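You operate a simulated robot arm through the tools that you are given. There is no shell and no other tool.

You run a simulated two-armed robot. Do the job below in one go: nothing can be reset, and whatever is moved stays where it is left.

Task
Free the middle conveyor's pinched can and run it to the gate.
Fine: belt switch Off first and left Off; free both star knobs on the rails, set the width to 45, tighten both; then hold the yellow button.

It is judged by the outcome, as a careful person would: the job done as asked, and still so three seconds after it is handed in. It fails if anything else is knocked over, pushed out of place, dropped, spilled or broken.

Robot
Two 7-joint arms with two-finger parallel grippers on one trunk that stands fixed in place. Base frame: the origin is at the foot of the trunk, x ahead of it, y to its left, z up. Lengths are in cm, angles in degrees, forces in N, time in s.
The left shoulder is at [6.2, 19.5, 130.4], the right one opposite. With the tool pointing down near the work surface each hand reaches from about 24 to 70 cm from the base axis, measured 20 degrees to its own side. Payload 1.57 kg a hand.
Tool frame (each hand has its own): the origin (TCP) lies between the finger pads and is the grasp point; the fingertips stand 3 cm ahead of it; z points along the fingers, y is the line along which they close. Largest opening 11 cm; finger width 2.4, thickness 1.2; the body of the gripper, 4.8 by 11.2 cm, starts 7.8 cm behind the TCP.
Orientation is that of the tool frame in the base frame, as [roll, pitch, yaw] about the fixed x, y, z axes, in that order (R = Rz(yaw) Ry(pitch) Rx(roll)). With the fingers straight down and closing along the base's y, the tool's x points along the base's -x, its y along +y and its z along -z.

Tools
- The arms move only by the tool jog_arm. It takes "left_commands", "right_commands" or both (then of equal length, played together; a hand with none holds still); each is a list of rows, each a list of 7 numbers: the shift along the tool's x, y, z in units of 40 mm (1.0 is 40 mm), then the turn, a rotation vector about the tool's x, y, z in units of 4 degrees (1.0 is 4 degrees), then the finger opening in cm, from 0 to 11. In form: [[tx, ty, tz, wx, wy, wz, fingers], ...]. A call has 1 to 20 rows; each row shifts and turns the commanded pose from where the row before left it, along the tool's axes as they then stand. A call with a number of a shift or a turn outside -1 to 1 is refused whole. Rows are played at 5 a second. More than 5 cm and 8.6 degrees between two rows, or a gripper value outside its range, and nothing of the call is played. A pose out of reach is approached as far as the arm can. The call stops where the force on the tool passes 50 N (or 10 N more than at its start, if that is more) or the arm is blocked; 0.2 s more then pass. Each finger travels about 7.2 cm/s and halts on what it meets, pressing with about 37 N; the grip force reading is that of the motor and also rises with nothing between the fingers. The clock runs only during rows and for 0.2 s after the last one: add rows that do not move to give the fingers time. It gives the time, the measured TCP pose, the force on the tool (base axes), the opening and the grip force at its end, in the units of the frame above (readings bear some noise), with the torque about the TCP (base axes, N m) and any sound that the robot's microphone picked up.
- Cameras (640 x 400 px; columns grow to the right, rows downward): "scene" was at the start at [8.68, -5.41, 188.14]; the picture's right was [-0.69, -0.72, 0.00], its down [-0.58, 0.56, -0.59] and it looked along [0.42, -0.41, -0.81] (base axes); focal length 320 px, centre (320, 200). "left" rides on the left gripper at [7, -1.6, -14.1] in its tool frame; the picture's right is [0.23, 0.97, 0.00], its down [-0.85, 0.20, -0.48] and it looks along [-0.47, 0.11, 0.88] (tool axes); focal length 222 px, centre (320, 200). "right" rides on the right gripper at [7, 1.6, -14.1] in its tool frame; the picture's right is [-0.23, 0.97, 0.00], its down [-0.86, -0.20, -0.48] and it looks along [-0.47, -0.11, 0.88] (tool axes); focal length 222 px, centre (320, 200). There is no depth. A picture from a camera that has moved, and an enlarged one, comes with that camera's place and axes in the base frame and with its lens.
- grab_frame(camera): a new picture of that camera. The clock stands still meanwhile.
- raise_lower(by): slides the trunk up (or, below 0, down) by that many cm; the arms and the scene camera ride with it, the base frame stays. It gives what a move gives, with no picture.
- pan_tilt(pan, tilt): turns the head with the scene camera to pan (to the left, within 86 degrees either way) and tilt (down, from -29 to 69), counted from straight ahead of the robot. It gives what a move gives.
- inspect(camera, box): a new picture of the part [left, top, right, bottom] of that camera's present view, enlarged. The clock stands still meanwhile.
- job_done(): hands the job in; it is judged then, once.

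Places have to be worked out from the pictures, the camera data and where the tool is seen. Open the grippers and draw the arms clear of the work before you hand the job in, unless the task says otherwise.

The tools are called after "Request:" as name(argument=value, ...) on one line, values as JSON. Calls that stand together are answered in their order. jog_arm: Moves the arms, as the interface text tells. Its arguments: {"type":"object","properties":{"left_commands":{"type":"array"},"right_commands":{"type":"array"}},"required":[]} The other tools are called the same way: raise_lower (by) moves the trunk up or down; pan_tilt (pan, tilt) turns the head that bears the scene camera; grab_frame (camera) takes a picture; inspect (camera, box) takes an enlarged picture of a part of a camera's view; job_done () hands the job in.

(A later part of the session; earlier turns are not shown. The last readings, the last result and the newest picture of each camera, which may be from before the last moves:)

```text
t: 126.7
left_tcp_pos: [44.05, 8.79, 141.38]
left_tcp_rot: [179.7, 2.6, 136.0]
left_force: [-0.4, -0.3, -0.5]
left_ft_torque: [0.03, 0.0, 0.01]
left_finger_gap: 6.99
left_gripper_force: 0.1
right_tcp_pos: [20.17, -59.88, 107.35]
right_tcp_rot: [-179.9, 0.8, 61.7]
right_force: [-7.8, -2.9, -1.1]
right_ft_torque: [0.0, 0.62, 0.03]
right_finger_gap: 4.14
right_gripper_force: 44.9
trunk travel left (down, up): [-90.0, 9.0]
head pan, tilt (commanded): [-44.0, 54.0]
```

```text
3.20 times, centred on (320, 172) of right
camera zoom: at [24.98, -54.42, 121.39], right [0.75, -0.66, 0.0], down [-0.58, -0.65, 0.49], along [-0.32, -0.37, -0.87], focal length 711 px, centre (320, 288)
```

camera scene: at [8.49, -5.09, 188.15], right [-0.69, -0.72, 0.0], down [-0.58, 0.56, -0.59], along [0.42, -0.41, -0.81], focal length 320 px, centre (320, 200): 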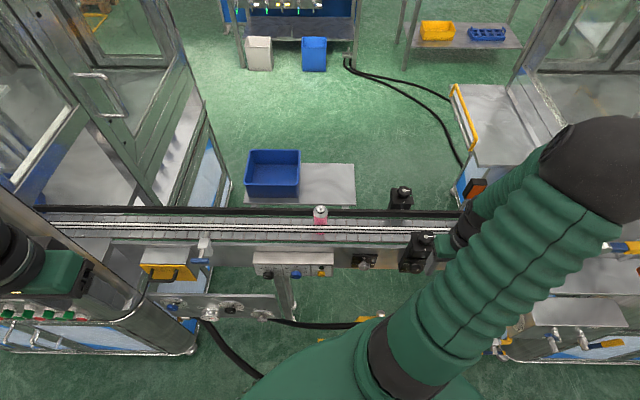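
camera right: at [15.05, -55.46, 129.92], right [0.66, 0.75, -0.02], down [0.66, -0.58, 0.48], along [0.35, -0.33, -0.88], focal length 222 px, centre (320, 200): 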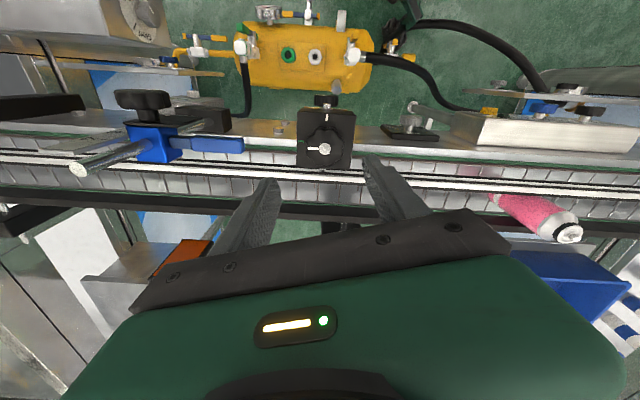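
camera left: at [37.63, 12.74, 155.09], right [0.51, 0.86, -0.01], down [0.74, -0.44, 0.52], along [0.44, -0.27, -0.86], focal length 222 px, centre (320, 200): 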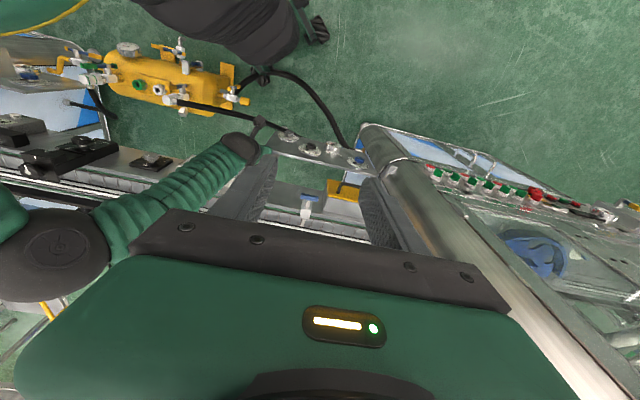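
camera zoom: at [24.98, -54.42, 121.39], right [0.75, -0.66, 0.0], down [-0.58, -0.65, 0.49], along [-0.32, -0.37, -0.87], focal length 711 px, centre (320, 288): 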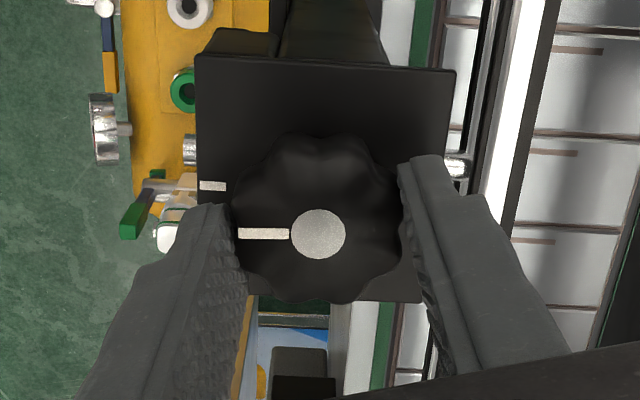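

The pointer lines up with the white mark (89.7° turned back). I nudge 2° more to be sure it is tight, then release and rise.

Request:
jog_arm(right_commands=[[0, 0, 0, 0, 0, 0.5, 3], [0, 0, 0, 0, 0, 0, 3]])

Request:
jog_arm(right_commands=[[0, 0, 0, 0, 0, 0, 5], [0, 0, 0, 0, 0, 0, 7], [0, 0, 0, 0, 0, 0, 7], [0, 0, -0.5, 0, 0, 0, 7], [0, 0, -0.5, 0, 0, 0, 7], [0, 0, -0.8, 0, 0, 0, 7]])

Request:
inspect(camera="right", box=[220, 90, 420, 225])

```text
t: 127.3
left_tcp_pos: [44.12, 8.87, 141.45]
left_tcp_rot: [179.7, 2.6, 136.0]
left_force: [-1.3, -0.6, 0.8]
left_ft_torque: [-0.02, -0.02, 0.0]
left_finger_gap: 6.97
left_gripper_force: 0.0
right_tcp_pos: [20.15, -59.88, 107.4]
right_tcp_rot: [-179.9, 0.9, 59.7]
right_force: [-7.2, -2.3, 0.3]
right_ft_torque: [-0.23, 0.4, -0.05]
right_finger_gap: 4.14
right_gripper_force: 44.9
trunk travel left (down, up): [-90.0, 9.0]
head pan, tilt (commanded): [-44.0, 54.0]
```

```text
t: 128.7
left_tcp_pos: [44.11, 8.93, 141.31]
left_tcp_rot: [179.9, 2.6, 136.1]
left_force: [0.8, 0.2, -0.3]
left_ft_torque: [0.03, 0.02, -0.03]
left_finger_gap: 6.96
left_gripper_force: 0.1
right_tcp_pos: [20.28, -59.68, 114.68]
right_tcp_rot: [-179.9, 1.0, 59.8]
right_force: [-0.1, 0.0, -0.6]
right_ft_torque: [-0.02, -0.02, 0.0]
right_finger_gap: 7.04
right_gripper_force: 0.0
trunk travel left (down, up): [-90.0, 9.0]
head pan, tilt (commanded): [-44.0, 54.0]
```

```text
2.96 times, centred on (320, 158) of right
camera zoom: at [25.3, -54.33, 128.73], right [0.73, -0.69, 0.0], down [-0.6, -0.63, 0.49], along [-0.34, -0.36, -0.87], focal length 658 px, centre (320, 326)
```

zoom: 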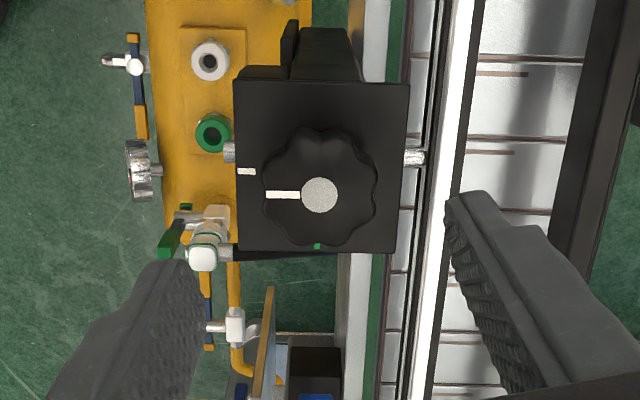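

The near knob is back on white (tight). I turn the hand back 80° and move towards the far star knob.

Request:
jog_arm(right_commands=[[0, 0, 0, 0, 0, -1, 7], [0, 0, 0, 0, 0, -1, 7], [0, 0, 0, 0, 0, -1, 7], [0, 0, 0, 0, 0, -1, 7], [0, 0, 0, 0, 0, -1, 7], [0, 0, 0, 0, 0, -1, 7], [0, 0, 0, 0, 0, -1, 7], [0, 0, 0, 0, 0, -1, 7], [0, 0, 0, 0, 0, -1, 7], [0, 0, 0, 0, 0, -1, 7], [0, 0, 0, 0, 0, -1, 7], [0, 0, 0, 0, 0, -1, 7], [0, 0, 0, 0, 0, -1, 7], [0, 0, 0, 0, 0, -1, 7], [0, 0, 0, 0, 0, -1, 7], [0, 0, 0, 0, 0, -1, 7], [0, 0, 0, 0, 0, -1, 7], [0, 0, 0, 0, 0, -1, 7], [0, 0, 0, 0, 0, -1, 7]])

Request:
jog_arm(right_commands=[[-0.785, 0.105, 0, 0, 0, 0, 6.6], [-0.785, 0.105, 0, 0, 0, 0, 6.6], [-0.785, 0.105, 0, 0, 0, 0, 6.6], [-0.785, 0.105, 0, 0, 0, 0, 6.6]])

Request:
inspect(camera="right", box=[220, 90, 420, 225])

Request:
grab_frame(camera="right")

```text
t: 132.7
left_tcp_pos: [44.21, 8.8, 141.31]
left_tcp_rot: [179.8, 2.6, 136.0]
left_force: [0.4, 0.0, -0.1]
left_ft_torque: [-0.04, -0.04, 0.01]
left_finger_gap: 7.01
left_gripper_force: 0.1
right_tcp_pos: [20.33, -59.83, 114.6]
right_tcp_rot: [-179.1, 0.1, 135.9]
right_force: [-0.2, 0.1, -0.1]
right_ft_torque: [0.0, 0.01, 0.01]
right_finger_gap: 7.0
right_gripper_force: 0.0
trunk travel left (down, up): [-90.0, 9.0]
head pan, tilt (commanded): [-44.0, 54.0]
```

```text
t: 133.7
left_tcp_pos: [44.35, 8.8, 141.26]
left_tcp_rot: [180.0, 2.5, 136.0]
left_force: [0.5, 0.1, -0.5]
left_ft_torque: [0.0, 0.02, 0.0]
left_finger_gap: 7.0
left_gripper_force: 0.1
right_tcp_pos: [30.86, -67.5, 114.75]
right_tcp_rot: [-179.1, 0.1, 135.7]
right_force: [0.7, -0.2, 0.2]
right_ft_torque: [0.01, -0.01, 0.02]
right_finger_gap: 6.6
right_gripper_force: 0.1
trunk travel left (down, up): [-90.0, 9.0]
head pan, tilt (commanded): [-44.0, 54.0]
```

```text
2.96 times, centred on (320, 158) of right
camera zoom: at [27.06, -61.34, 128.72], right [0.84, 0.54, -0.02], down [0.48, -0.73, 0.48], along [0.25, -0.41, -0.88], focal length 658 px, centre (320, 326)
```

zoom: 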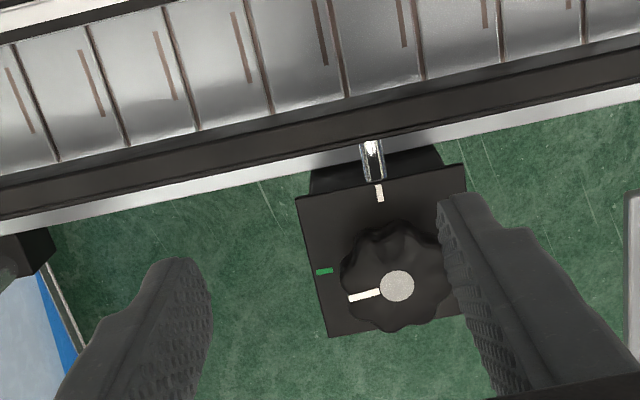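

```text
taken
camera right: at [27.06, -61.34, 128.72], right [0.84, 0.54, -0.02], down [0.48, -0.73, 0.48], along [0.25, -0.41, -0.88], focal length 222 px, centre (320, 200)
```

right: 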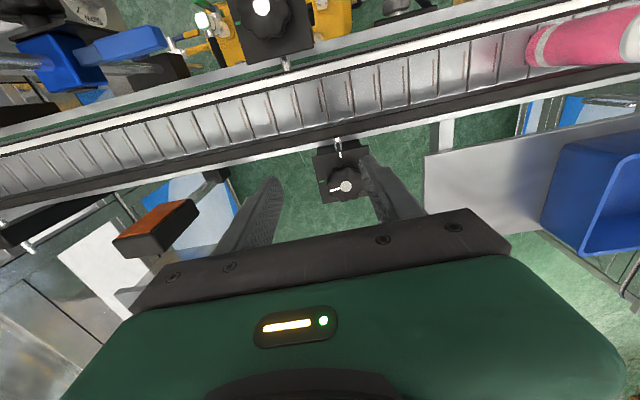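

I descend to z≈110.5 and close in above the far knob.

Request:
jog_arm(right_commands=[[0, 0, 0.6, 0, 0, 0, 6.6], [-0.35, 0.16, 0.45, 0, 0, 0, 6.6], [-0.35, 0.16, 0, 0, 0, 0, 6.6], [-0.35, 0.16, 0, 0, 0, 0, 6.6]])

Request:
inspect(camera="right", box=[220, 110, 420, 235])

```text
t: 134.7
left_tcp_pos: [44.24, 8.91, 141.4]
left_tcp_rot: [179.9, 2.6, 136.0]
left_force: [-0.8, -0.4, -0.2]
left_ft_torque: [-0.01, 0.0, -0.01]
left_finger_gap: 7.02
left_gripper_force: 0.1
right_tcp_pos: [34.73, -68.96, 110.08]
right_tcp_rot: [-179.1, 0.1, 135.8]
right_force: [0.5, 0.7, 0.1]
right_ft_torque: [-0.01, -0.01, -0.04]
right_finger_gap: 6.6
right_gripper_force: 0.1
trunk travel left (down, up): [-90.0, 9.0]
head pan, tilt (commanded): [-44.0, 54.0]
```

```text
3.20 times, centred on (320, 172) of right
camera zoom: at [31.04, -62.84, 124.33], right [0.84, 0.54, -0.01], down [0.48, -0.73, 0.48], along [0.25, -0.41, -0.88], focal length 711 px, centre (320, 288)
```

zoom: 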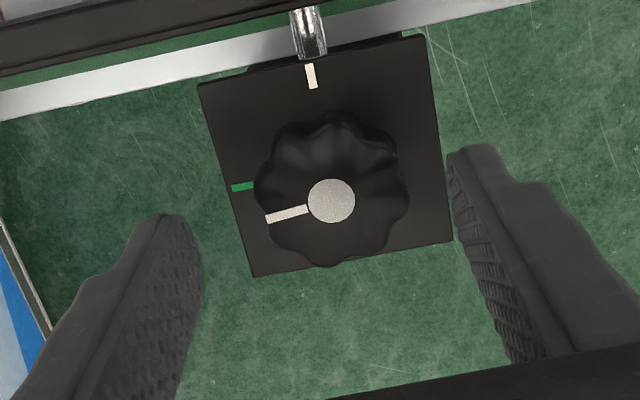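

Small correction, descend, grip, and turn clockwise 64°.

Request:
jog_arm(right_commands=[[-0.075, 0.05, 0.2, 0, 0, 0, 6.6], [0, 0, 0.25, 0, 0, 0, 6.6], [0, 0, 0.22, 0, 0, 0, 6.6], [0, 0, 0, 0, 0, 0, 5], [0, 0, 0, 0, 0, 0, 3], [0, 0, 0, 0, 0, 0, 3], [0, 0, 0, 0, 0, 0, 3]])

Request:
jog_arm(right_commands=[[0, 0, 0, 0, 0, 0.8, 3], [0, 0, 0, 0, 0, 0.8, 3], [0, 0, 0, 0, 0, 0.8, 3], [0, 0, 0, 0, 0, 0.8, 3], [0, 0, 0, 0, 0, 0.8, 3], [0, 0, 0, 0, 0, 0.8, 3], [0, 0, 0, 0, 0, 0.8, 3], [0, 0, 0, 0, 0, 0.8, 3], [0, 0, 0, 0, 0, 0.8, 3], [0, 0, 0, 0, 0, 0.8, 3], [0, 0, 0, 0, 0, 0.8, 3], [0, 0, 0, 0, 0, 0.8, 3], [0, 0, 0, 0, 0, 0.8, 3], [0, 0, 0, 0, 0, 0.8, 3], [0, 0, 0, 0, 0, 0.8, 3], [0, 0, 0, 0, 0, 0.8, 3], [0, 0, 0, 0, 0, 0.8, 3], [0, 0, 0, 0, 0, 0.8, 3], [0, 0, 0, 0, 0, 0.8, 3], [0, 0, 0, 0, 0, 0.8, 3]])

Request:
inspect(camera="right", box=[220, 110, 420, 235])

```text
t: 136.3
left_tcp_pos: [44.3, 8.89, 141.25]
left_tcp_rot: [179.8, 2.6, 136.0]
left_force: [-0.1, 0.0, -0.1]
left_ft_torque: [0.03, 0.0, -0.03]
left_finger_gap: 7.0
left_gripper_force: 0.0
right_tcp_pos: [35.22, -69.16, 107.63]
right_tcp_rot: [-179.1, 0.0, 135.8]
right_force: [0.7, 1.4, -0.9]
right_ft_torque: [0.15, -0.58, 0.0]
right_finger_gap: 4.15
right_gripper_force: 45.1
trunk travel left (down, up): [-90.0, 9.0]
head pan, tilt (commanded): [-44.0, 54.0]
```

```text
t: 140.5
left_tcp_pos: [44.1, 8.69, 141.33]
left_tcp_rot: [179.8, 2.6, 136.0]
left_force: [0.0, 0.7, 0.1]
left_ft_torque: [0.01, 0.0, 0.02]
left_finger_gap: 6.99
left_gripper_force: 0.2
right_tcp_pos: [34.87, -69.07, 107.69]
right_tcp_rot: [-179.7, 0.8, 71.7]
right_force: [-7.3, -8.2, 0.2]
right_ft_torque: [-0.64, 0.36, 0.02]
right_finger_gap: 4.17
right_gripper_force: 45.7
trunk travel left (down, up): [-90.0, 9.0]
head pan, tilt (commanded): [-44.0, 54.0]
```

```text
3.20 times, centred on (320, 172) of right
camera zoom: at [38.86, -62.9, 121.67], right [0.85, -0.52, 0.0], down [-0.45, -0.74, 0.49], along [-0.26, -0.42, -0.87], focal length 711 px, centre (320, 288)
```

zoom: 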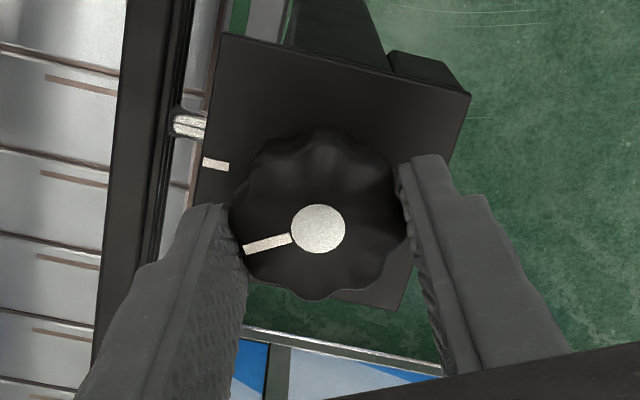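

About 28° remain to the white mark; I continue.

Request:
jog_arm(right_commands=[[0, 0, 0, 0, 0, 0.8, 3], [0, 0, 0, 0, 0, 0.8, 3], [0, 0, 0, 0, 0, 0.8, 3], [0, 0, 0, 0, 0, 0.8, 3], [0, 0, 0, 0, 0, 0.8, 3], [0, 0, 0, 0, 0, 0.8, 3], [0, 0, 0, 0, 0, 0.8, 3], [0, 0, 0, 0, 0, 0.8, 3], [0, 0, 0, 0, 0, 0.7, 3]])

Request:
inspect(camera="right", box=[220, 110, 420, 235])

```text
t: 142.5
left_tcp_pos: [44.11, 8.74, 141.45]
left_tcp_rot: [179.7, 2.5, 136.0]
left_force: [-0.7, 0.3, -0.7]
left_ft_torque: [-0.04, -0.04, -0.01]
left_finger_gap: 7.01
left_gripper_force: 0.0
right_tcp_pos: [34.99, -69.1, 107.65]
right_tcp_rot: [179.9, 0.8, 43.3]
right_force: [-14.5, -1.5, -4.5]
right_ft_torque: [0.31, 1.1, 0.05]
right_finger_gap: 4.18
right_gripper_force: 45.3
trunk travel left (down, up): [-90.0, 9.0]
head pan, tilt (commanded): [-44.0, 54.0]
```

```text
3.20 times, centred on (320, 172) of right
camera zoom: at [41.25, -65.38, 121.69], right [0.5, -0.86, 0.01], down [-0.75, -0.44, 0.49], along [-0.42, -0.25, -0.87], focal length 711 px, centre (320, 288)
```

zoom: 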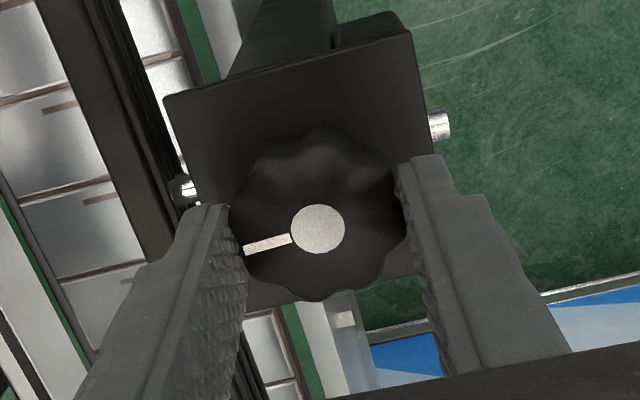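

The pointer now runs parallel to the bracket edge towards the white mark. I release, rise and verify.

Request:
jog_arm(right_commands=[[0, 0, 0, 0, 0, 0, 5], [0, 0, 0, 0, 0, 0, 6.6], [0, 0, 0, 0, 0, 0, 6.6], [0, 0, -0.5, 0, 0, 0, 6.6], [0, 0, -0.5, 0, 0, 0, 6.6], [0, 0, -0.4, 0, 0, 0, 6.6]])

Request:
grab_frame(camera="right")

Request:
inspect(camera="right", box=[220, 90, 420, 225])

```text
t: 143.9
left_tcp_pos: [44.12, 8.94, 141.36]
left_tcp_rot: [179.8, 2.6, 136.0]
left_force: [-0.5, -0.2, 0.1]
left_ft_torque: [0.0, 0.01, 0.01]
left_finger_gap: 7.0
left_gripper_force: 0.1
right_tcp_pos: [35.21, -68.83, 113.33]
right_tcp_rot: [179.8, 0.9, 43.4]
right_force: [0.4, -0.1, 0.6]
right_ft_torque: [0.0, 0.01, 0.01]
right_finger_gap: 6.59
right_gripper_force: 0.0
trunk travel left (down, up): [-90.0, 9.0]
head pan, tilt (commanded): [-44.0, 54.0]
```

```text
taken
camera right: at [41.54, -65.13, 127.31], right [0.5, -0.86, 0.01], down [-0.75, -0.44, 0.49], along [-0.42, -0.25, -0.87], focal length 222 px, centre (320, 200)
```

right: 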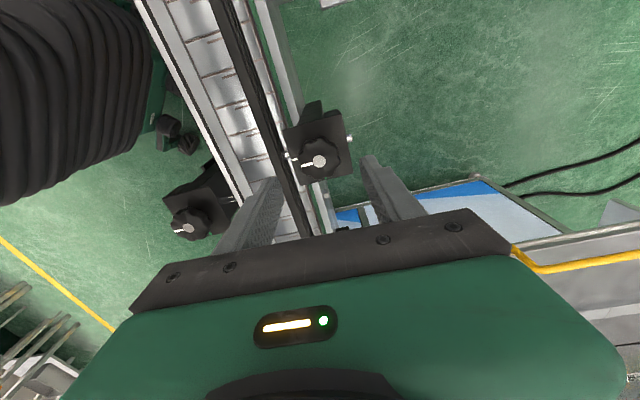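

```text
2.96 times, centred on (320, 158) of right
camera zoom: at [41.54, -65.13, 127.31], right [0.5, -0.86, 0.01], down [-0.75, -0.44, 0.49], along [-0.42, -0.25, -0.87], focal length 658 px, centre (320, 326)
```

zoom: 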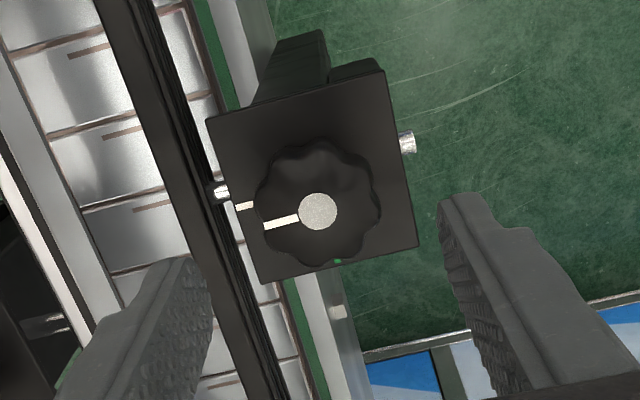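

Both star knobs are back on their white marks. I check the can and the gate with the scene camera before running it.

Request:
grab_frame(camera="scene")

Request:
inspect(camera="scene", box=[240, 180, 400, 290])

Request:
inspect(camera="scene", box=[380, 180, 540, 290])

```text
taken
camera scene: at [8.59, -5.33, 188.14], right [-0.69, -0.72, 0.0], down [-0.58, 0.56, -0.59], along [0.42, -0.41, -0.81], focal length 320 px, centre (320, 200)
```

scene: 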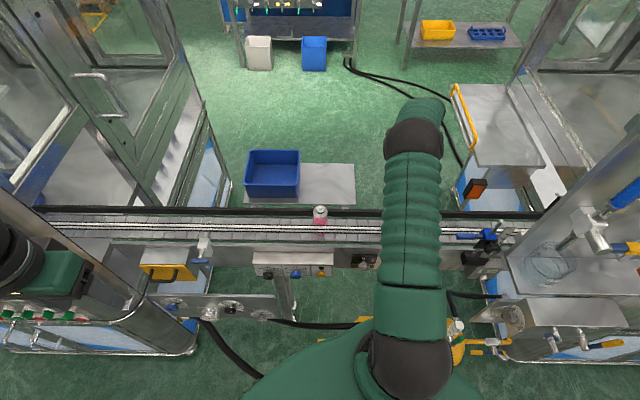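

```text
3.64 times, centred on (320, 235) of scene
camera zoom: at [8.59, -5.33, 188.14], right [-0.69, -0.72, 0.0], down [-0.58, 0.56, -0.59], along [0.42, -0.41, -0.81], focal length 1163 px, centre (320, 73)
```

zoom: 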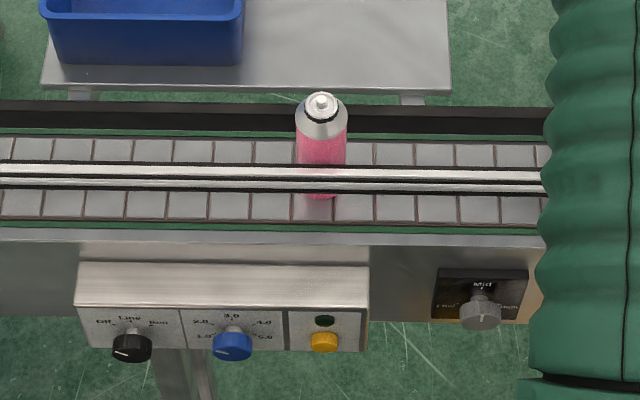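

```text
3.64 times, centred on (460, 235) of scene
camera zoom: at [8.59, -5.33, 188.14], right [-0.69, -0.72, 0.0], down [-0.58, 0.56, -0.59], along [0.42, -0.41, -0.81], focal length 1163 px, centre (-189, 73)
```

zoom: 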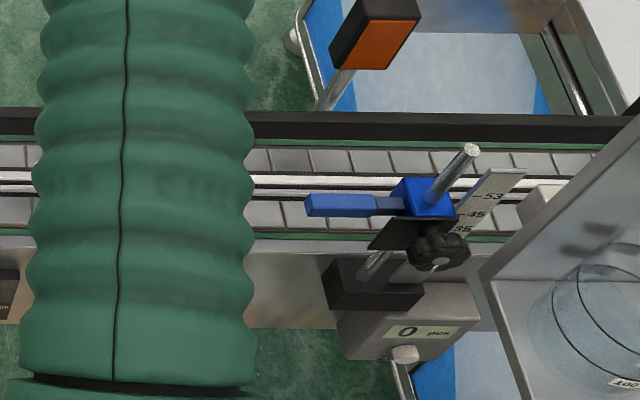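

The can stands free between the widened rails, switch at Off. Now to the yellow "Inch" button: I first turn the hand back and return over the near bracket to the corridor.

Request:
jog_arm(right_commands=[[0, 0, 0, 0, 0, -1, 6], [0, 0, 0, 0, 0, -1, 6], [0, 0, 0, 0, 0, -1, 6], [0, 0, 0, 0, 0, -1, 6], [0, 0, 0, 0, 0, -1, 6], [0, 0, 0, 0, 0, -1, 6], [0, 0, 0, 0, 0, -1, 6], [0, 0, 0, 0, 0, -1, 6], [0, 0, 0, 0, 0, -1, 6], [0, 0, 0, 0, 0, -1, 6], [0, 0, 0, 0, 0, -1, 6], [0, 0, 0, 0, 0, -1, 6], [0, 0, 0, 0, 0, -1, 6], [0, 0, 0, 0, 0, -1, 6], [0, 0, 0, 0, 0, -1, 6], [0, 0, 0, 0, 0, -1, 6], [0, 0, 0, 0, 0, -1, 6], [0, 0, 0, 0, 0, -1, 6], [0, 0, 0, 0, 0, -1, 6], [0, 0, 0, 0, 0, -1, 6]])

Request:
grab_frame(camera="right")

```text
t: 148.1
left_tcp_pos: [44.24, 8.93, 141.41]
left_tcp_rot: [179.8, 2.5, 136.1]
left_force: [-0.7, 0.3, 0.1]
left_ft_torque: [0.02, -0.04, -0.01]
left_finger_gap: 6.98
left_gripper_force: 0.1
right_tcp_pos: [35.21, -68.97, 113.35]
right_tcp_rot: [-179.1, 0.4, 123.5]
right_force: [0.1, 0.9, -0.4]
right_ft_torque: [0.01, -0.03, -0.02]
right_finger_gap: 6.0
right_gripper_force: 0.1
trunk travel left (down, up): [-90.0, 9.0]
head pan, tilt (commanded): [-44.0, 54.0]
```

```text
taken
camera right: at [32.91, -62.18, 127.32], right [0.94, 0.35, -0.01], down [0.31, -0.82, 0.49], along [0.16, -0.46, -0.87], focal length 222 px, centre (320, 200)
```

right: 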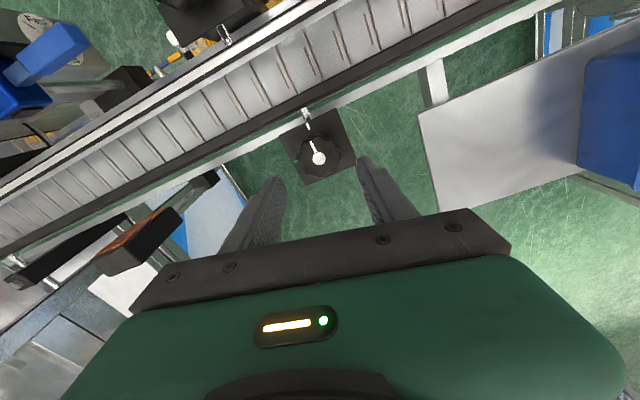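

Next, back over the bracket into the corridor at z≈115.

Request:
jog_arm(right_commands=[[0.82, -0.23, -0.2, 0, 0, -0.36, 4], [0.844, -0.24, -0.2, 0, 0, -0.36, 2], [0.844, -0.22, 0, 0, 0, -0.36, 0], [0.844, -0.2, 0, 0, 0, -0.36, 0], [0.844, -0.2, 0, 0, 0, -0.36, 0], [0.844, -0.15, 0, 0, 0, -0.36, 0], [0.844, -0.1, 0, 0, 0, -0.36, 0], [0.844, -0.1, 0, 0, 0, -0.36, 0]])

Request:
grab_frame(camera="right")

Request:
grab_frame(camera="scene")

```text
t: 149.9
left_tcp_pos: [44.26, 9.06, 141.35]
left_tcp_rot: [179.8, 2.7, 136.1]
left_force: [-1.1, -0.6, 0.5]
left_ft_torque: [-0.01, -0.01, 0.01]
left_finger_gap: 7.0
left_gripper_force: 0.1
right_tcp_pos: [13.73, -51.26, 115.12]
right_tcp_rot: [-179.2, 0.2, 135.0]
right_force: [0.7, -0.4, 0.1]
right_ft_torque: [-0.01, 0.0, -0.02]
right_finger_gap: 0.0
right_gripper_force: 21.2
trunk travel left (down, up): [-90.0, 9.0]
head pan, tilt (commanded): [-44.0, 54.0]
```

```text
taken
camera right: at [10.13, -45.07, 129.11], right [0.85, 0.53, -0.01], down [0.47, -0.74, 0.49], along [0.25, -0.42, -0.87], focal length 222 px, centre (320, 200)
```

right: 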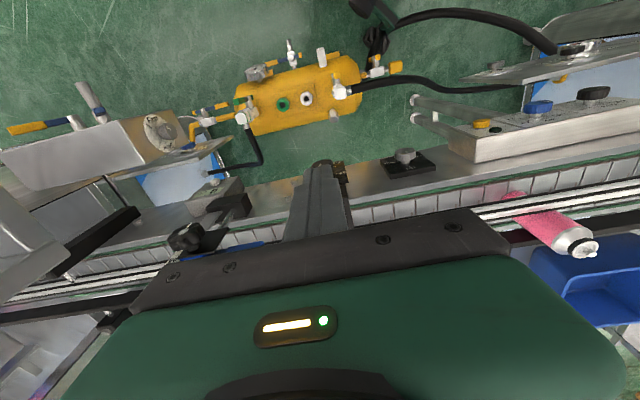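

```text
taken
camera scene: at [8.41, -5.2, 188.16], right [-0.69, -0.72, 0.0], down [-0.58, 0.56, -0.59], along [0.42, -0.41, -0.81], focal length 320 px, centre (320, 200)
```

scene: 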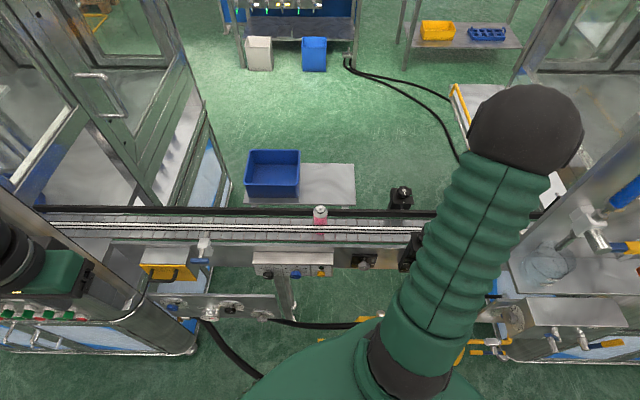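

The hand (fingers closed) is in the corridor. I move along it to stand in front of the yellow button and lower.

Request:
jog_arm(right_commands=[[0.093, 0.91, 0.25, 0, 0, 0, 0], [0.093, 0.91, 0.25, 0, 0, 0, 0], [0.093, 0.91, 0.25, 0, 0, 0, 0], [0.093, 0.91, 0.25, 0, 0, 0, 0], [0.093, 0.91, 0.25, 0, 0, 0, 0], [0.093, 0.91, 0.25, 0, 0, 0, 0], [0.093, 0.91, 0.25, 0, 0, 0, 0], [0.093, 0.91, 0.25, 0, 0, 0, 0], [0, 0, 0.9, 0, 0, 0, 0], [0, 0, 0.9, 0, 0, 0, 0], [0, 0, 0.9, 0, 0, 0, 0], [0, 0, 0.9, 0, 0, 0, 0]])

Request:
grab_frame(camera="scene")

Request:
grab_frame(camera="right")

```text
t: 152.5
left_tcp_pos: [44.43, 8.94, 141.2]
left_tcp_rot: [179.9, 2.7, 136.0]
left_force: [0.4, -0.5, 0.2]
left_ft_torque: [-0.02, 0.0, 0.0]
left_finger_gap: 7.0
left_gripper_force: 0.3
right_tcp_pos: [32.29, -28.93, 92.05]
right_tcp_rot: [-179.1, 0.2, 134.8]
right_force: [0.1, -0.5, -0.5]
right_ft_torque: [0.01, -0.01, 0.01]
right_finger_gap: 0.0
right_gripper_force: 21.3
trunk travel left (down, up): [-90.0, 9.0]
head pan, tilt (commanded): [-44.0, 54.0]
```

```text
taken
camera scene: at [8.87, -5.28, 188.14], right [-0.69, -0.72, 0.0], down [-0.58, 0.56, -0.59], along [0.42, -0.41, -0.81], focal length 320 px, centre (320, 200)
```

scene: 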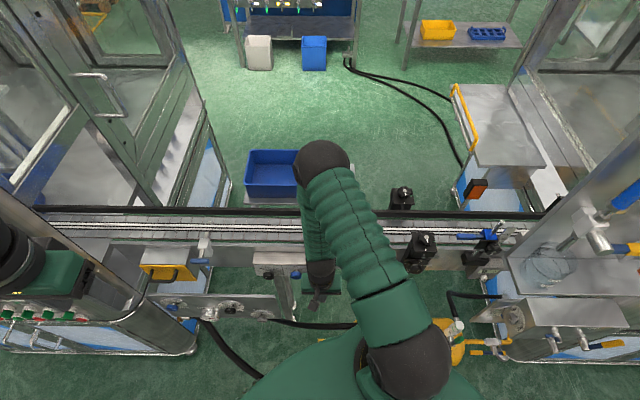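

```text
taken
camera right: at [28.67, -22.71, 106.11], right [0.85, 0.53, -0.02], down [0.47, -0.74, 0.48], along [0.24, -0.42, -0.87], focal length 222 px, centre (320, 200)
```

right: 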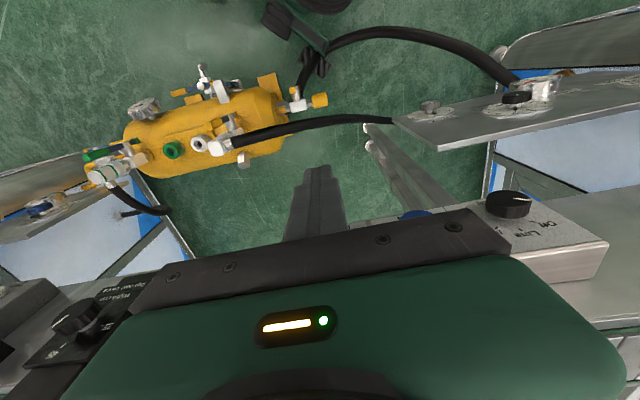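

I pitch the hand up by 56° to point at the button.

Request:
jog_arm(right_commands=[[0, 0, 0, 0, -1, 0, 0], [0, 0, 0, 0, -1, 0, 0], [0, 0, 0, 0, -1, 0, 0], [0, 0, 0, 0, -1, 0, 0], [0, 0, 0, 0, -1, 0, 0], [0, 0, 0, 0, -1, 0, 0], [0, 0, 0, 0, -1, 0, 0], [0, 0, 0, 0, -1, 0, 0], [0, 0, 0, 0, -1, 0, 0], [0, 0, 0, 0, -1, 0, 0], [0, 0, 0, 0, -1, 0, 0], [0, 0, 0, 0, -1, 0, 0], [0, 0, 0, 0, -1, 0, 0], [0, 0, 0, 0, -1, 0, 0]])

Request:
grab_frame(camera="right")

Request:
grab_frame(camera="scene")

```text
t: 155.5
left_tcp_pos: [44.26, 9.07, 141.37]
left_tcp_rot: [179.9, 2.6, 136.0]
left_force: [0.5, -0.3, -0.4]
left_ft_torque: [0.02, 0.02, 0.06]
left_finger_gap: 6.99
left_gripper_force: 0.1
right_tcp_pos: [32.28, -28.83, 91.97]
right_tcp_rot: [-178.3, 56.2, 136.3]
right_force: [-0.1, 0.7, 0.2]
right_ft_torque: [-0.01, -0.02, 0.01]
right_finger_gap: 0.01
right_gripper_force: 21.9
trunk travel left (down, up): [-90.0, 9.0]
head pan, tilt (commanded): [-44.0, 54.0]
```

```text
taken
camera right: at [22.43, -16.76, 94.07], right [0.78, 0.6, 0.17], down [-0.08, -0.18, 0.98], along [0.62, -0.78, -0.1], focal length 222 px, centre (320, 200)
```

right: 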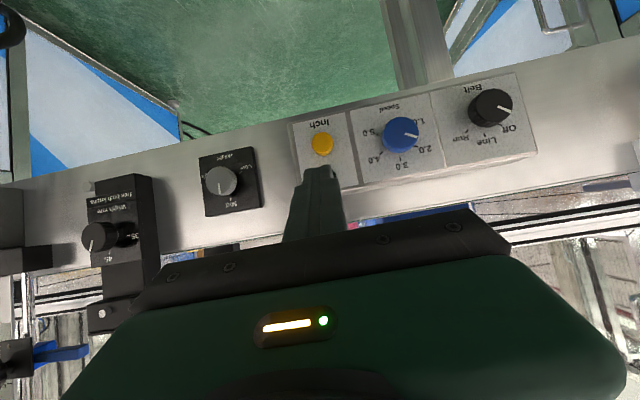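

```text
taken
camera scene: at [8.69, -5.1, 188.15], right [-0.69, -0.72, 0.0], down [-0.58, 0.56, -0.59], along [0.42, -0.41, -0.81], focal length 320 px, centre (320, 200)
```

scene: 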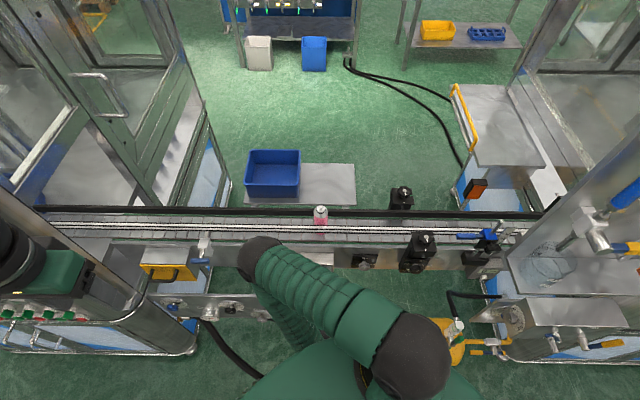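

The button is in view just above the closed fingertips. I zoom to measure it.

Request:
inspect(camera="right", box=[260, 100, 380, 230])

```text
3.08 times, centred on (320, 165) of right
camera zoom: at [22.43, -16.76, 94.07], right [0.78, 0.6, 0.17], down [-0.08, -0.18, 0.98], along [0.62, -0.78, -0.1], focal length 684 px, centre (320, 308)
```

zoom: 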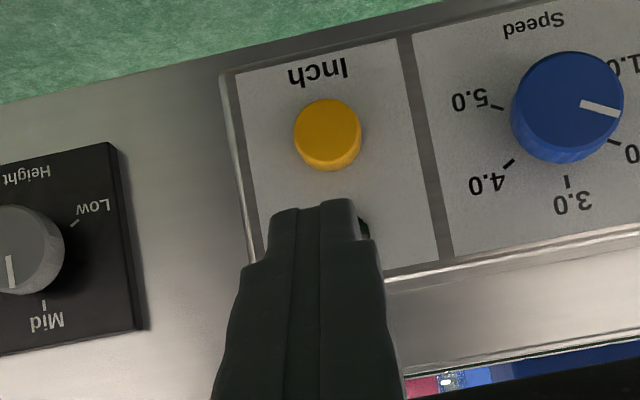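

The button's front is at about a=-2.5, z≈85.1, b≈52.7. I bring the closed fingertips to about 1 cm in front of it.

Request:
jog_arm(right_commands=[[0.182, 0.019, 0.652, 0, 0, 0, 0], [0.182, 0.019, 0.652, 0, 0, 0, 0], [0.182, 0.019, 0.652, 0, 0, 0, 0]])

Request:
inspect(camera="right", box=[260, 100, 380, 230])

Request:
grab_frame(camera="scene")

```text
t: 156.3
left_tcp_pos: [44.28, 8.95, 141.28]
left_tcp_rot: [180.0, 2.6, 136.0]
left_force: [-0.2, -0.8, -0.3]
left_ft_torque: [0.01, 0.03, 0.0]
left_finger_gap: 6.99
left_gripper_force: 0.1
right_tcp_pos: [36.02, -32.5, 85.84]
right_tcp_rot: [-178.2, 56.1, 136.3]
right_force: [0.4, -0.9, 0.9]
right_ft_torque: [-0.03, 0.06, 0.02]
right_finger_gap: 0.0
right_gripper_force: 20.8
trunk travel left (down, up): [-90.0, 9.0]
head pan, tilt (commanded): [-44.0, 54.0]
```

```text
3.08 times, centred on (320, 165) of right
camera zoom: at [26.24, -20.39, 87.85], right [0.78, 0.6, 0.17], down [-0.07, -0.19, 0.98], along [0.62, -0.78, -0.1], focal length 684 px, centre (320, 308)
```

zoom: 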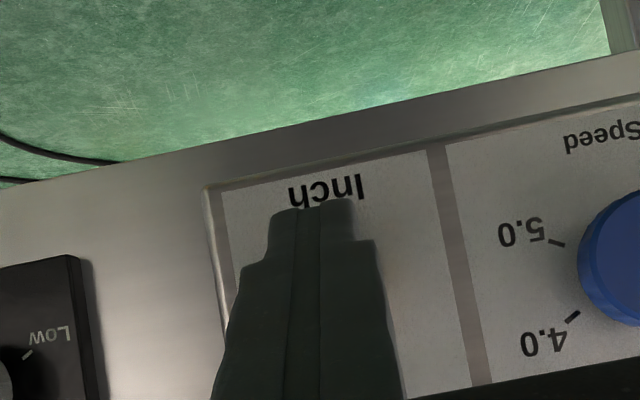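

```text
taken
camera scene: at [8.74, -5.24, 188.14], right [-0.69, -0.72, 0.0], down [-0.58, 0.56, -0.59], along [0.42, -0.41, -0.81], focal length 320 px, centre (320, 200)
```

scene: 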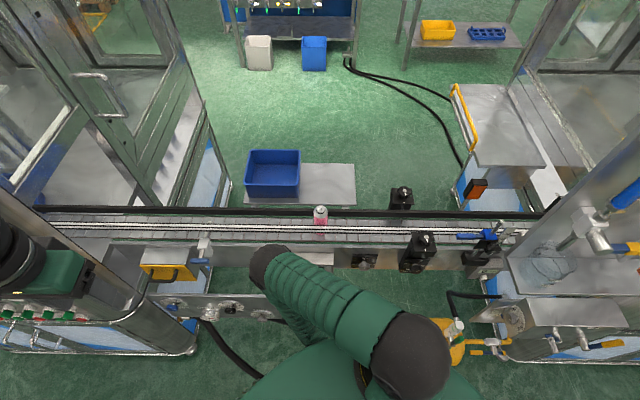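

The fingertips cover the button. I advance towards it in small steps and watch the force.

Request:
jog_arm(right_commands=[[-0.035, 0, 0.052, 0, 0, 0, 0], [-0.035, 0, 0.052, 0, 0, 0, 0], [-0.035, 0, 0.052, 0, 0, 0, 0], [-0.035, 0, 0.052, 0, 0, 0, 0], [-0.035, 0, 0.052, 0, 0, 0, 0]])

Request:
inspect(camera="scene", box=[240, 180, 540, 290])

```text
t: 157.5
left_tcp_pos: [44.08, 9.03, 141.32]
left_tcp_rot: [179.8, 2.5, 136.0]
left_force: [0.1, -0.7, 0.1]
left_ft_torque: [0.0, 0.0, 0.01]
left_finger_gap: 6.99
left_gripper_force: 0.1
right_tcp_pos: [36.86, -33.29, 85.87]
right_tcp_rot: [-178.4, 56.1, 136.3]
right_force: [-2.1, 1.9, -0.3]
right_ft_torque: [0.02, 0.01, 0.01]
right_finger_gap: 0.0
right_gripper_force: 21.1
trunk travel left (down, up): [-90.0, 9.0]
head pan, tilt (commanded): [-44.0, 54.0]
```

```text
2.13 times, centred on (390, 235) of scene
camera zoom: at [8.67, -5.12, 188.14], right [-0.69, -0.72, 0.0], down [-0.58, 0.56, -0.59], along [0.42, -0.41, -0.81], focal length 682 px, centre (171, 125)
```

zoom: 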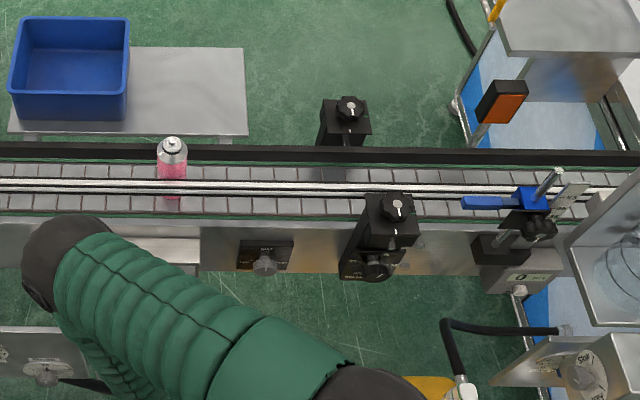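

Contact with the button (≈3 N). I press in a further 4 mm and hold briefly, then check if the can moves.

Request:
jog_arm(right_commands=[[-0.028, 0, 0.042, 0, 0, 0, 0], [-0.028, 0, 0.042, 0, 0, 0, 0], [0, 0, 0, 0, 0, 0, 0]])

Request:
inspect(camera="scene", box=[240, 180, 540, 290])

```text
t: 158.3
left_tcp_pos: [44.21, 9.12, 141.35]
left_tcp_rot: [179.8, 2.6, 136.1]
left_force: [0.4, -0.7, -0.4]
left_ft_torque: [0.01, -0.01, 0.0]
left_finger_gap: 7.01
left_gripper_force: 0.2
right_tcp_pos: [37.11, -33.62, 85.83]
right_tcp_rot: [-178.3, 56.1, 136.3]
right_force: [-5.3, 4.2, -1.5]
right_ft_torque: [0.09, 0.05, 0.0]
right_finger_gap: 0.0
right_gripper_force: 21.9
trunk travel left (down, up): [-90.0, 9.0]
head pan, tilt (commanded): [-44.0, 54.0]
heard: click
```

```text
2.13 times, centred on (390, 235) of scene
camera zoom: at [8.62, -5.02, 188.15], right [-0.69, -0.72, 0.0], down [-0.58, 0.56, -0.59], along [0.42, -0.41, -0.81], focal length 682 px, centre (171, 125)
```

zoom: 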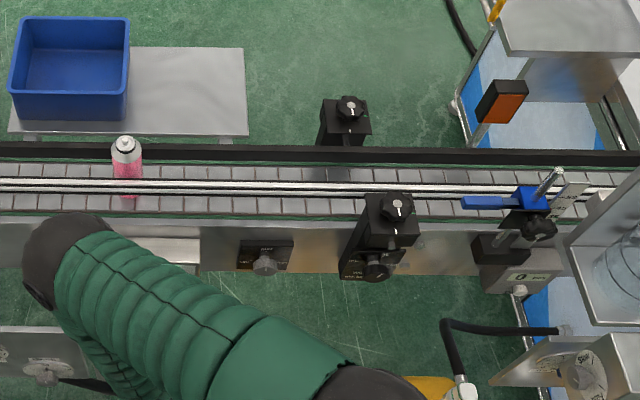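

The belt runs (click heard) and the can moves to the left, so the gate is the device upstream on the left. I inspect that side now while the clock stands still.

Request:
inspect(camera="scene", box=[20, 180, 320, 300])

Request:
inspect(camera="scene", box=[130, 195, 260, 285])

Request:
grab_frame(camera="left")

```text
2.13 times, centred on (170, 240) of scene
camera zoom: at [8.62, -5.02, 188.15], right [-0.69, -0.72, 0.0], down [-0.58, 0.56, -0.59], along [0.42, -0.41, -0.81], focal length 682 px, centre (640, 115)
```

zoom: 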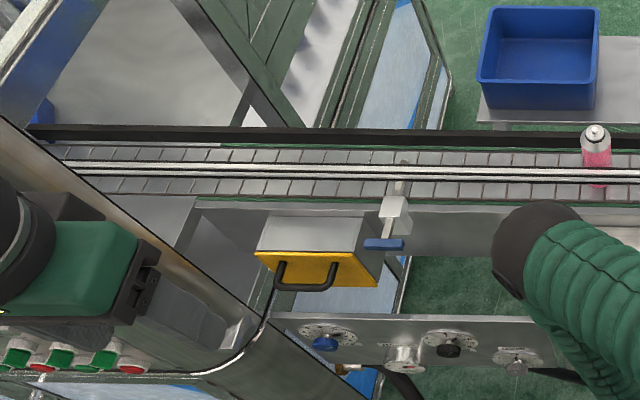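

```text
4.44 times, centred on (195, 240) of scene
camera zoom: at [8.62, -5.02, 188.15], right [-0.69, -0.72, 0.0], down [-0.58, 0.56, -0.59], along [0.42, -0.41, -0.81], focal length 1422 px, centre (876, 22)
```

zoom: 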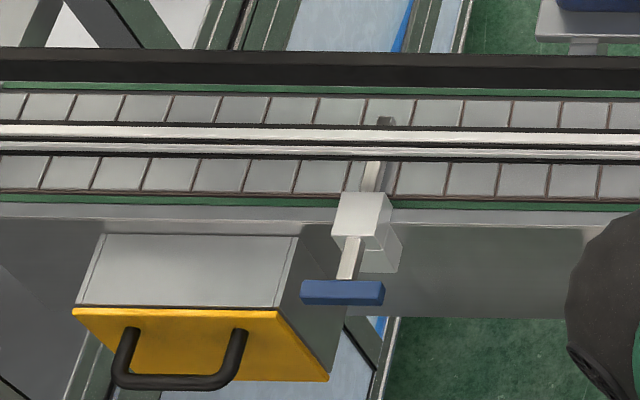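

```text
taken
camera left: at [37.51, 13.17, 155.08], right [0.51, 0.86, -0.01], down [0.74, -0.43, 0.52], along [0.44, -0.27, -0.86], focal length 222 px, centre (320, 200)
```

left: 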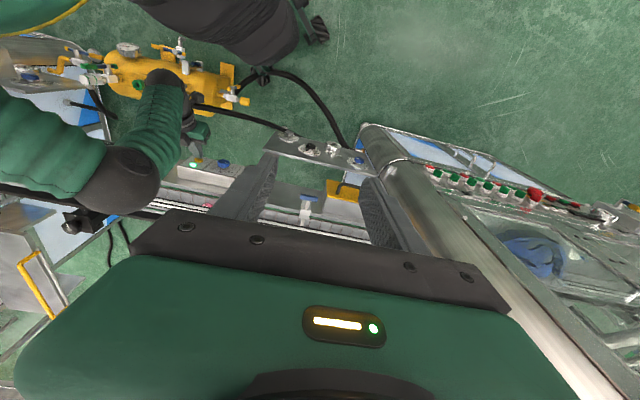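

The gate (white block, blue T-handle) has its blade reaching into the lane at about 26 cm ahead of the can. I zoom on it to see whether it blocks the lane.

Request:
inspect(camera="scene", box=[185, 205, 235, 260])

Request:
inspect(camera="left", box=[270, 180, 380, 250])

```text
7.27 times, centred on (210, 232) of scene
camera zoom: at [8.62, -5.02, 188.15], right [-0.69, -0.72, 0.0], down [-0.58, 0.56, -0.59], along [0.42, -0.41, -0.81], focal length 2326 px, centre (1120, -36)
```

zoom: 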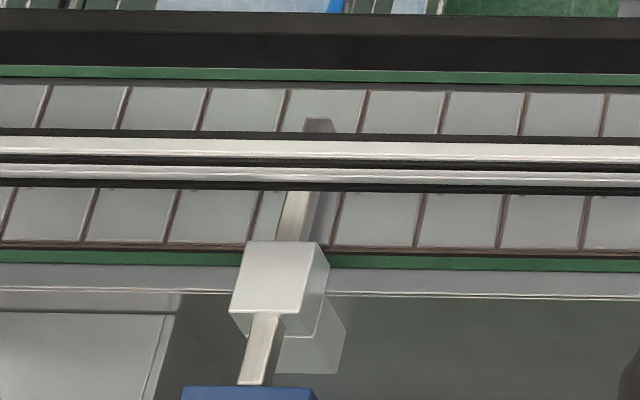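

```text
5.71 times, centred on (325, 215) of left
camera zoom: at [37.51, 13.17, 155.08], right [0.51, 0.86, -0.01], down [0.74, -0.43, 0.52], along [0.44, -0.27, -0.86], focal length 1269 px, centre (291, 114)
```

zoom: 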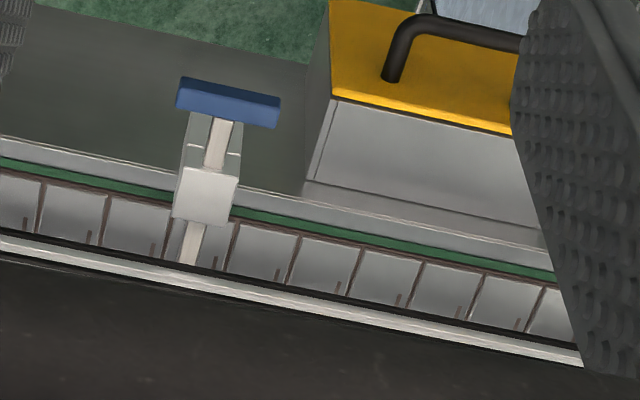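

The blade sticks well into the lane, so the can will stop against it. I keep the button held for another second and check.

Request:
jog_arm(right_commands=[[0, 0, 0, 0, 0, 0, 0], [0, 0, 0, 0, 0, 0, 0], [0, 0, 0, 0, 0, 0, 0], [0, 0, 0, 0, 0, 0, 0]])

Request:
inspect(camera="scene", box=[130, 180, 330, 290])

```text
t: 159.3
left_tcp_pos: [44.17, 9.08, 141.26]
left_tcp_rot: [179.9, 2.8, 136.0]
left_force: [-0.3, -0.1, 0.1]
left_ft_torque: [-0.01, 0.0, 0.01]
left_finger_gap: 7.0
left_gripper_force: 0.0
right_tcp_pos: [37.12, -33.46, 85.84]
right_tcp_rot: [-178.2, 56.2, 136.3]
right_force: [-6.4, 5.3, -3.0]
right_ft_torque: [0.08, 0.14, -0.03]
right_finger_gap: 0.0
right_gripper_force: 21.3
trunk travel left (down, up): [-90.0, 9.0]
head pan, tilt (commanded): [-44.0, 54.0]
```

```text
3.20 times, centred on (230, 235) of scene
camera zoom: at [8.58, -5.0, 188.15], right [-0.69, -0.72, 0.0], down [-0.58, 0.56, -0.59], along [0.42, -0.41, -0.81], focal length 1024 px, centre (608, 88)
```

zoom: 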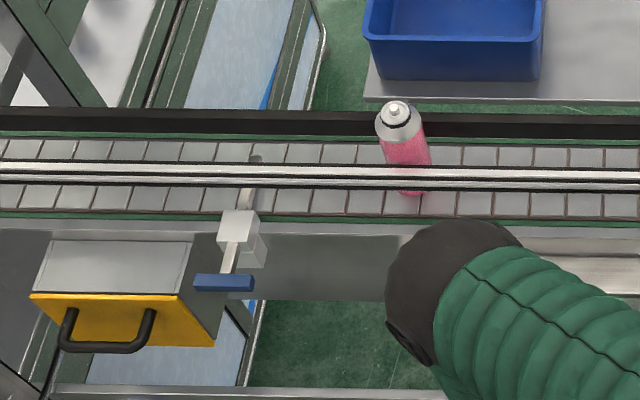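

13 cm/s; about 12–13 cm are left. I hold one more second.

Request:
jog_arm(right_commands=[[0, 0, 0, 0, 0, 0, 0], [0, 0, 0, 0, 0, 0, 0], [0, 0, 0, 0, 0, 0, 0]])

Request:
inspect(camera="scene", box=[130, 180, 330, 290])

```text
t: 160.1
left_tcp_pos: [44.18, 9.05, 141.33]
left_tcp_rot: [179.9, 2.6, 136.0]
left_force: [-0.8, 0.8, 0.2]
left_ft_torque: [-0.01, 0.0, 0.01]
left_finger_gap: 7.0
left_gripper_force: 0.1
right_tcp_pos: [37.18, -33.59, 85.85]
right_tcp_rot: [-178.3, 56.2, 136.3]
right_force: [-7.2, 5.3, -3.3]
right_ft_torque: [0.11, 0.13, -0.02]
right_finger_gap: 0.0
right_gripper_force: 21.6
trunk travel left (down, up): [-90.0, 9.0]
head pan, tilt (commanded): [-44.0, 54.0]
```

```text
3.20 times, centred on (230, 235) of scene
camera zoom: at [8.56, -4.99, 188.15], right [-0.69, -0.72, 0.0], down [-0.58, 0.56, -0.59], along [0.42, -0.41, -0.81], focal length 1024 px, centre (608, 88)
```

zoom: 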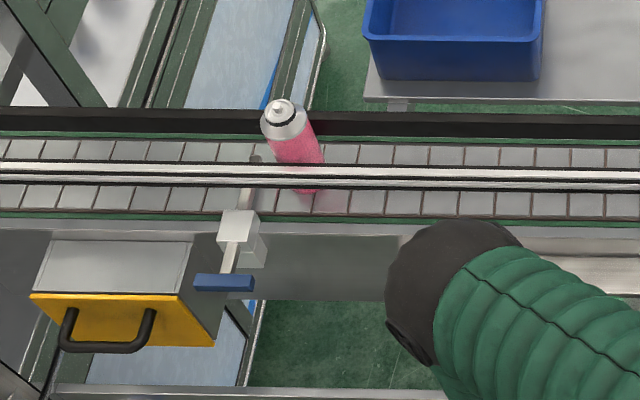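

About 2.5 cm left. I hold briefly (0.4 s) more and check.

Request:
jog_arm(right_commands=[[0, 0, 0, 0, 0, 0, 0]])

Request:
inspect(camera="scene", box=[130, 180, 330, 290])

Request:
inspect(camera="scene", box=[180, 195, 260, 260])

```text
t: 160.5
left_tcp_pos: [44.14, 9.09, 141.25]
left_tcp_rot: [179.9, 2.8, 136.0]
left_force: [0.4, -0.1, -0.5]
left_ft_torque: [-0.01, -0.02, 0.02]
left_finger_gap: 7.0
left_gripper_force: 0.1
right_tcp_pos: [37.17, -33.77, 85.89]
right_tcp_rot: [-178.3, 56.1, 136.3]
right_force: [-7.6, 6.0, -4.1]
right_ft_torque: [0.1, 0.12, -0.05]
right_finger_gap: 0.0
right_gripper_force: 21.4
trunk travel left (down, up): [-90.0, 9.0]
head pan, tilt (commanded): [-44.0, 54.0]
```

```text
3.20 times, centred on (230, 235) of scene
camera zoom: at [8.56, -4.99, 188.15], right [-0.69, -0.72, 0.0], down [-0.58, 0.56, -0.59], along [0.42, -0.41, -0.81], focal length 1024 px, centre (608, 88)
```

zoom: 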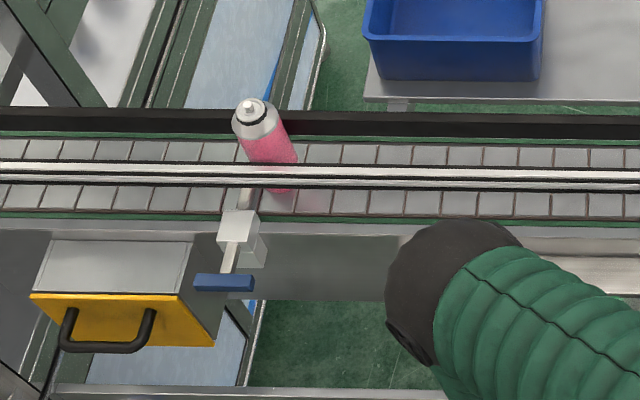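

```text
6.15 times, centred on (220, 228) of scene
camera zoom: at [8.56, -4.99, 188.15], right [-0.69, -0.72, 0.0], down [-0.58, 0.56, -0.59], along [0.42, -0.41, -0.81], focal length 1968 px, centre (935, 31)
```

zoom: 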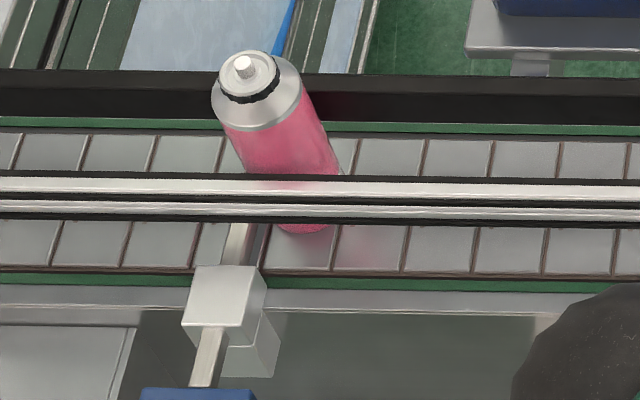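

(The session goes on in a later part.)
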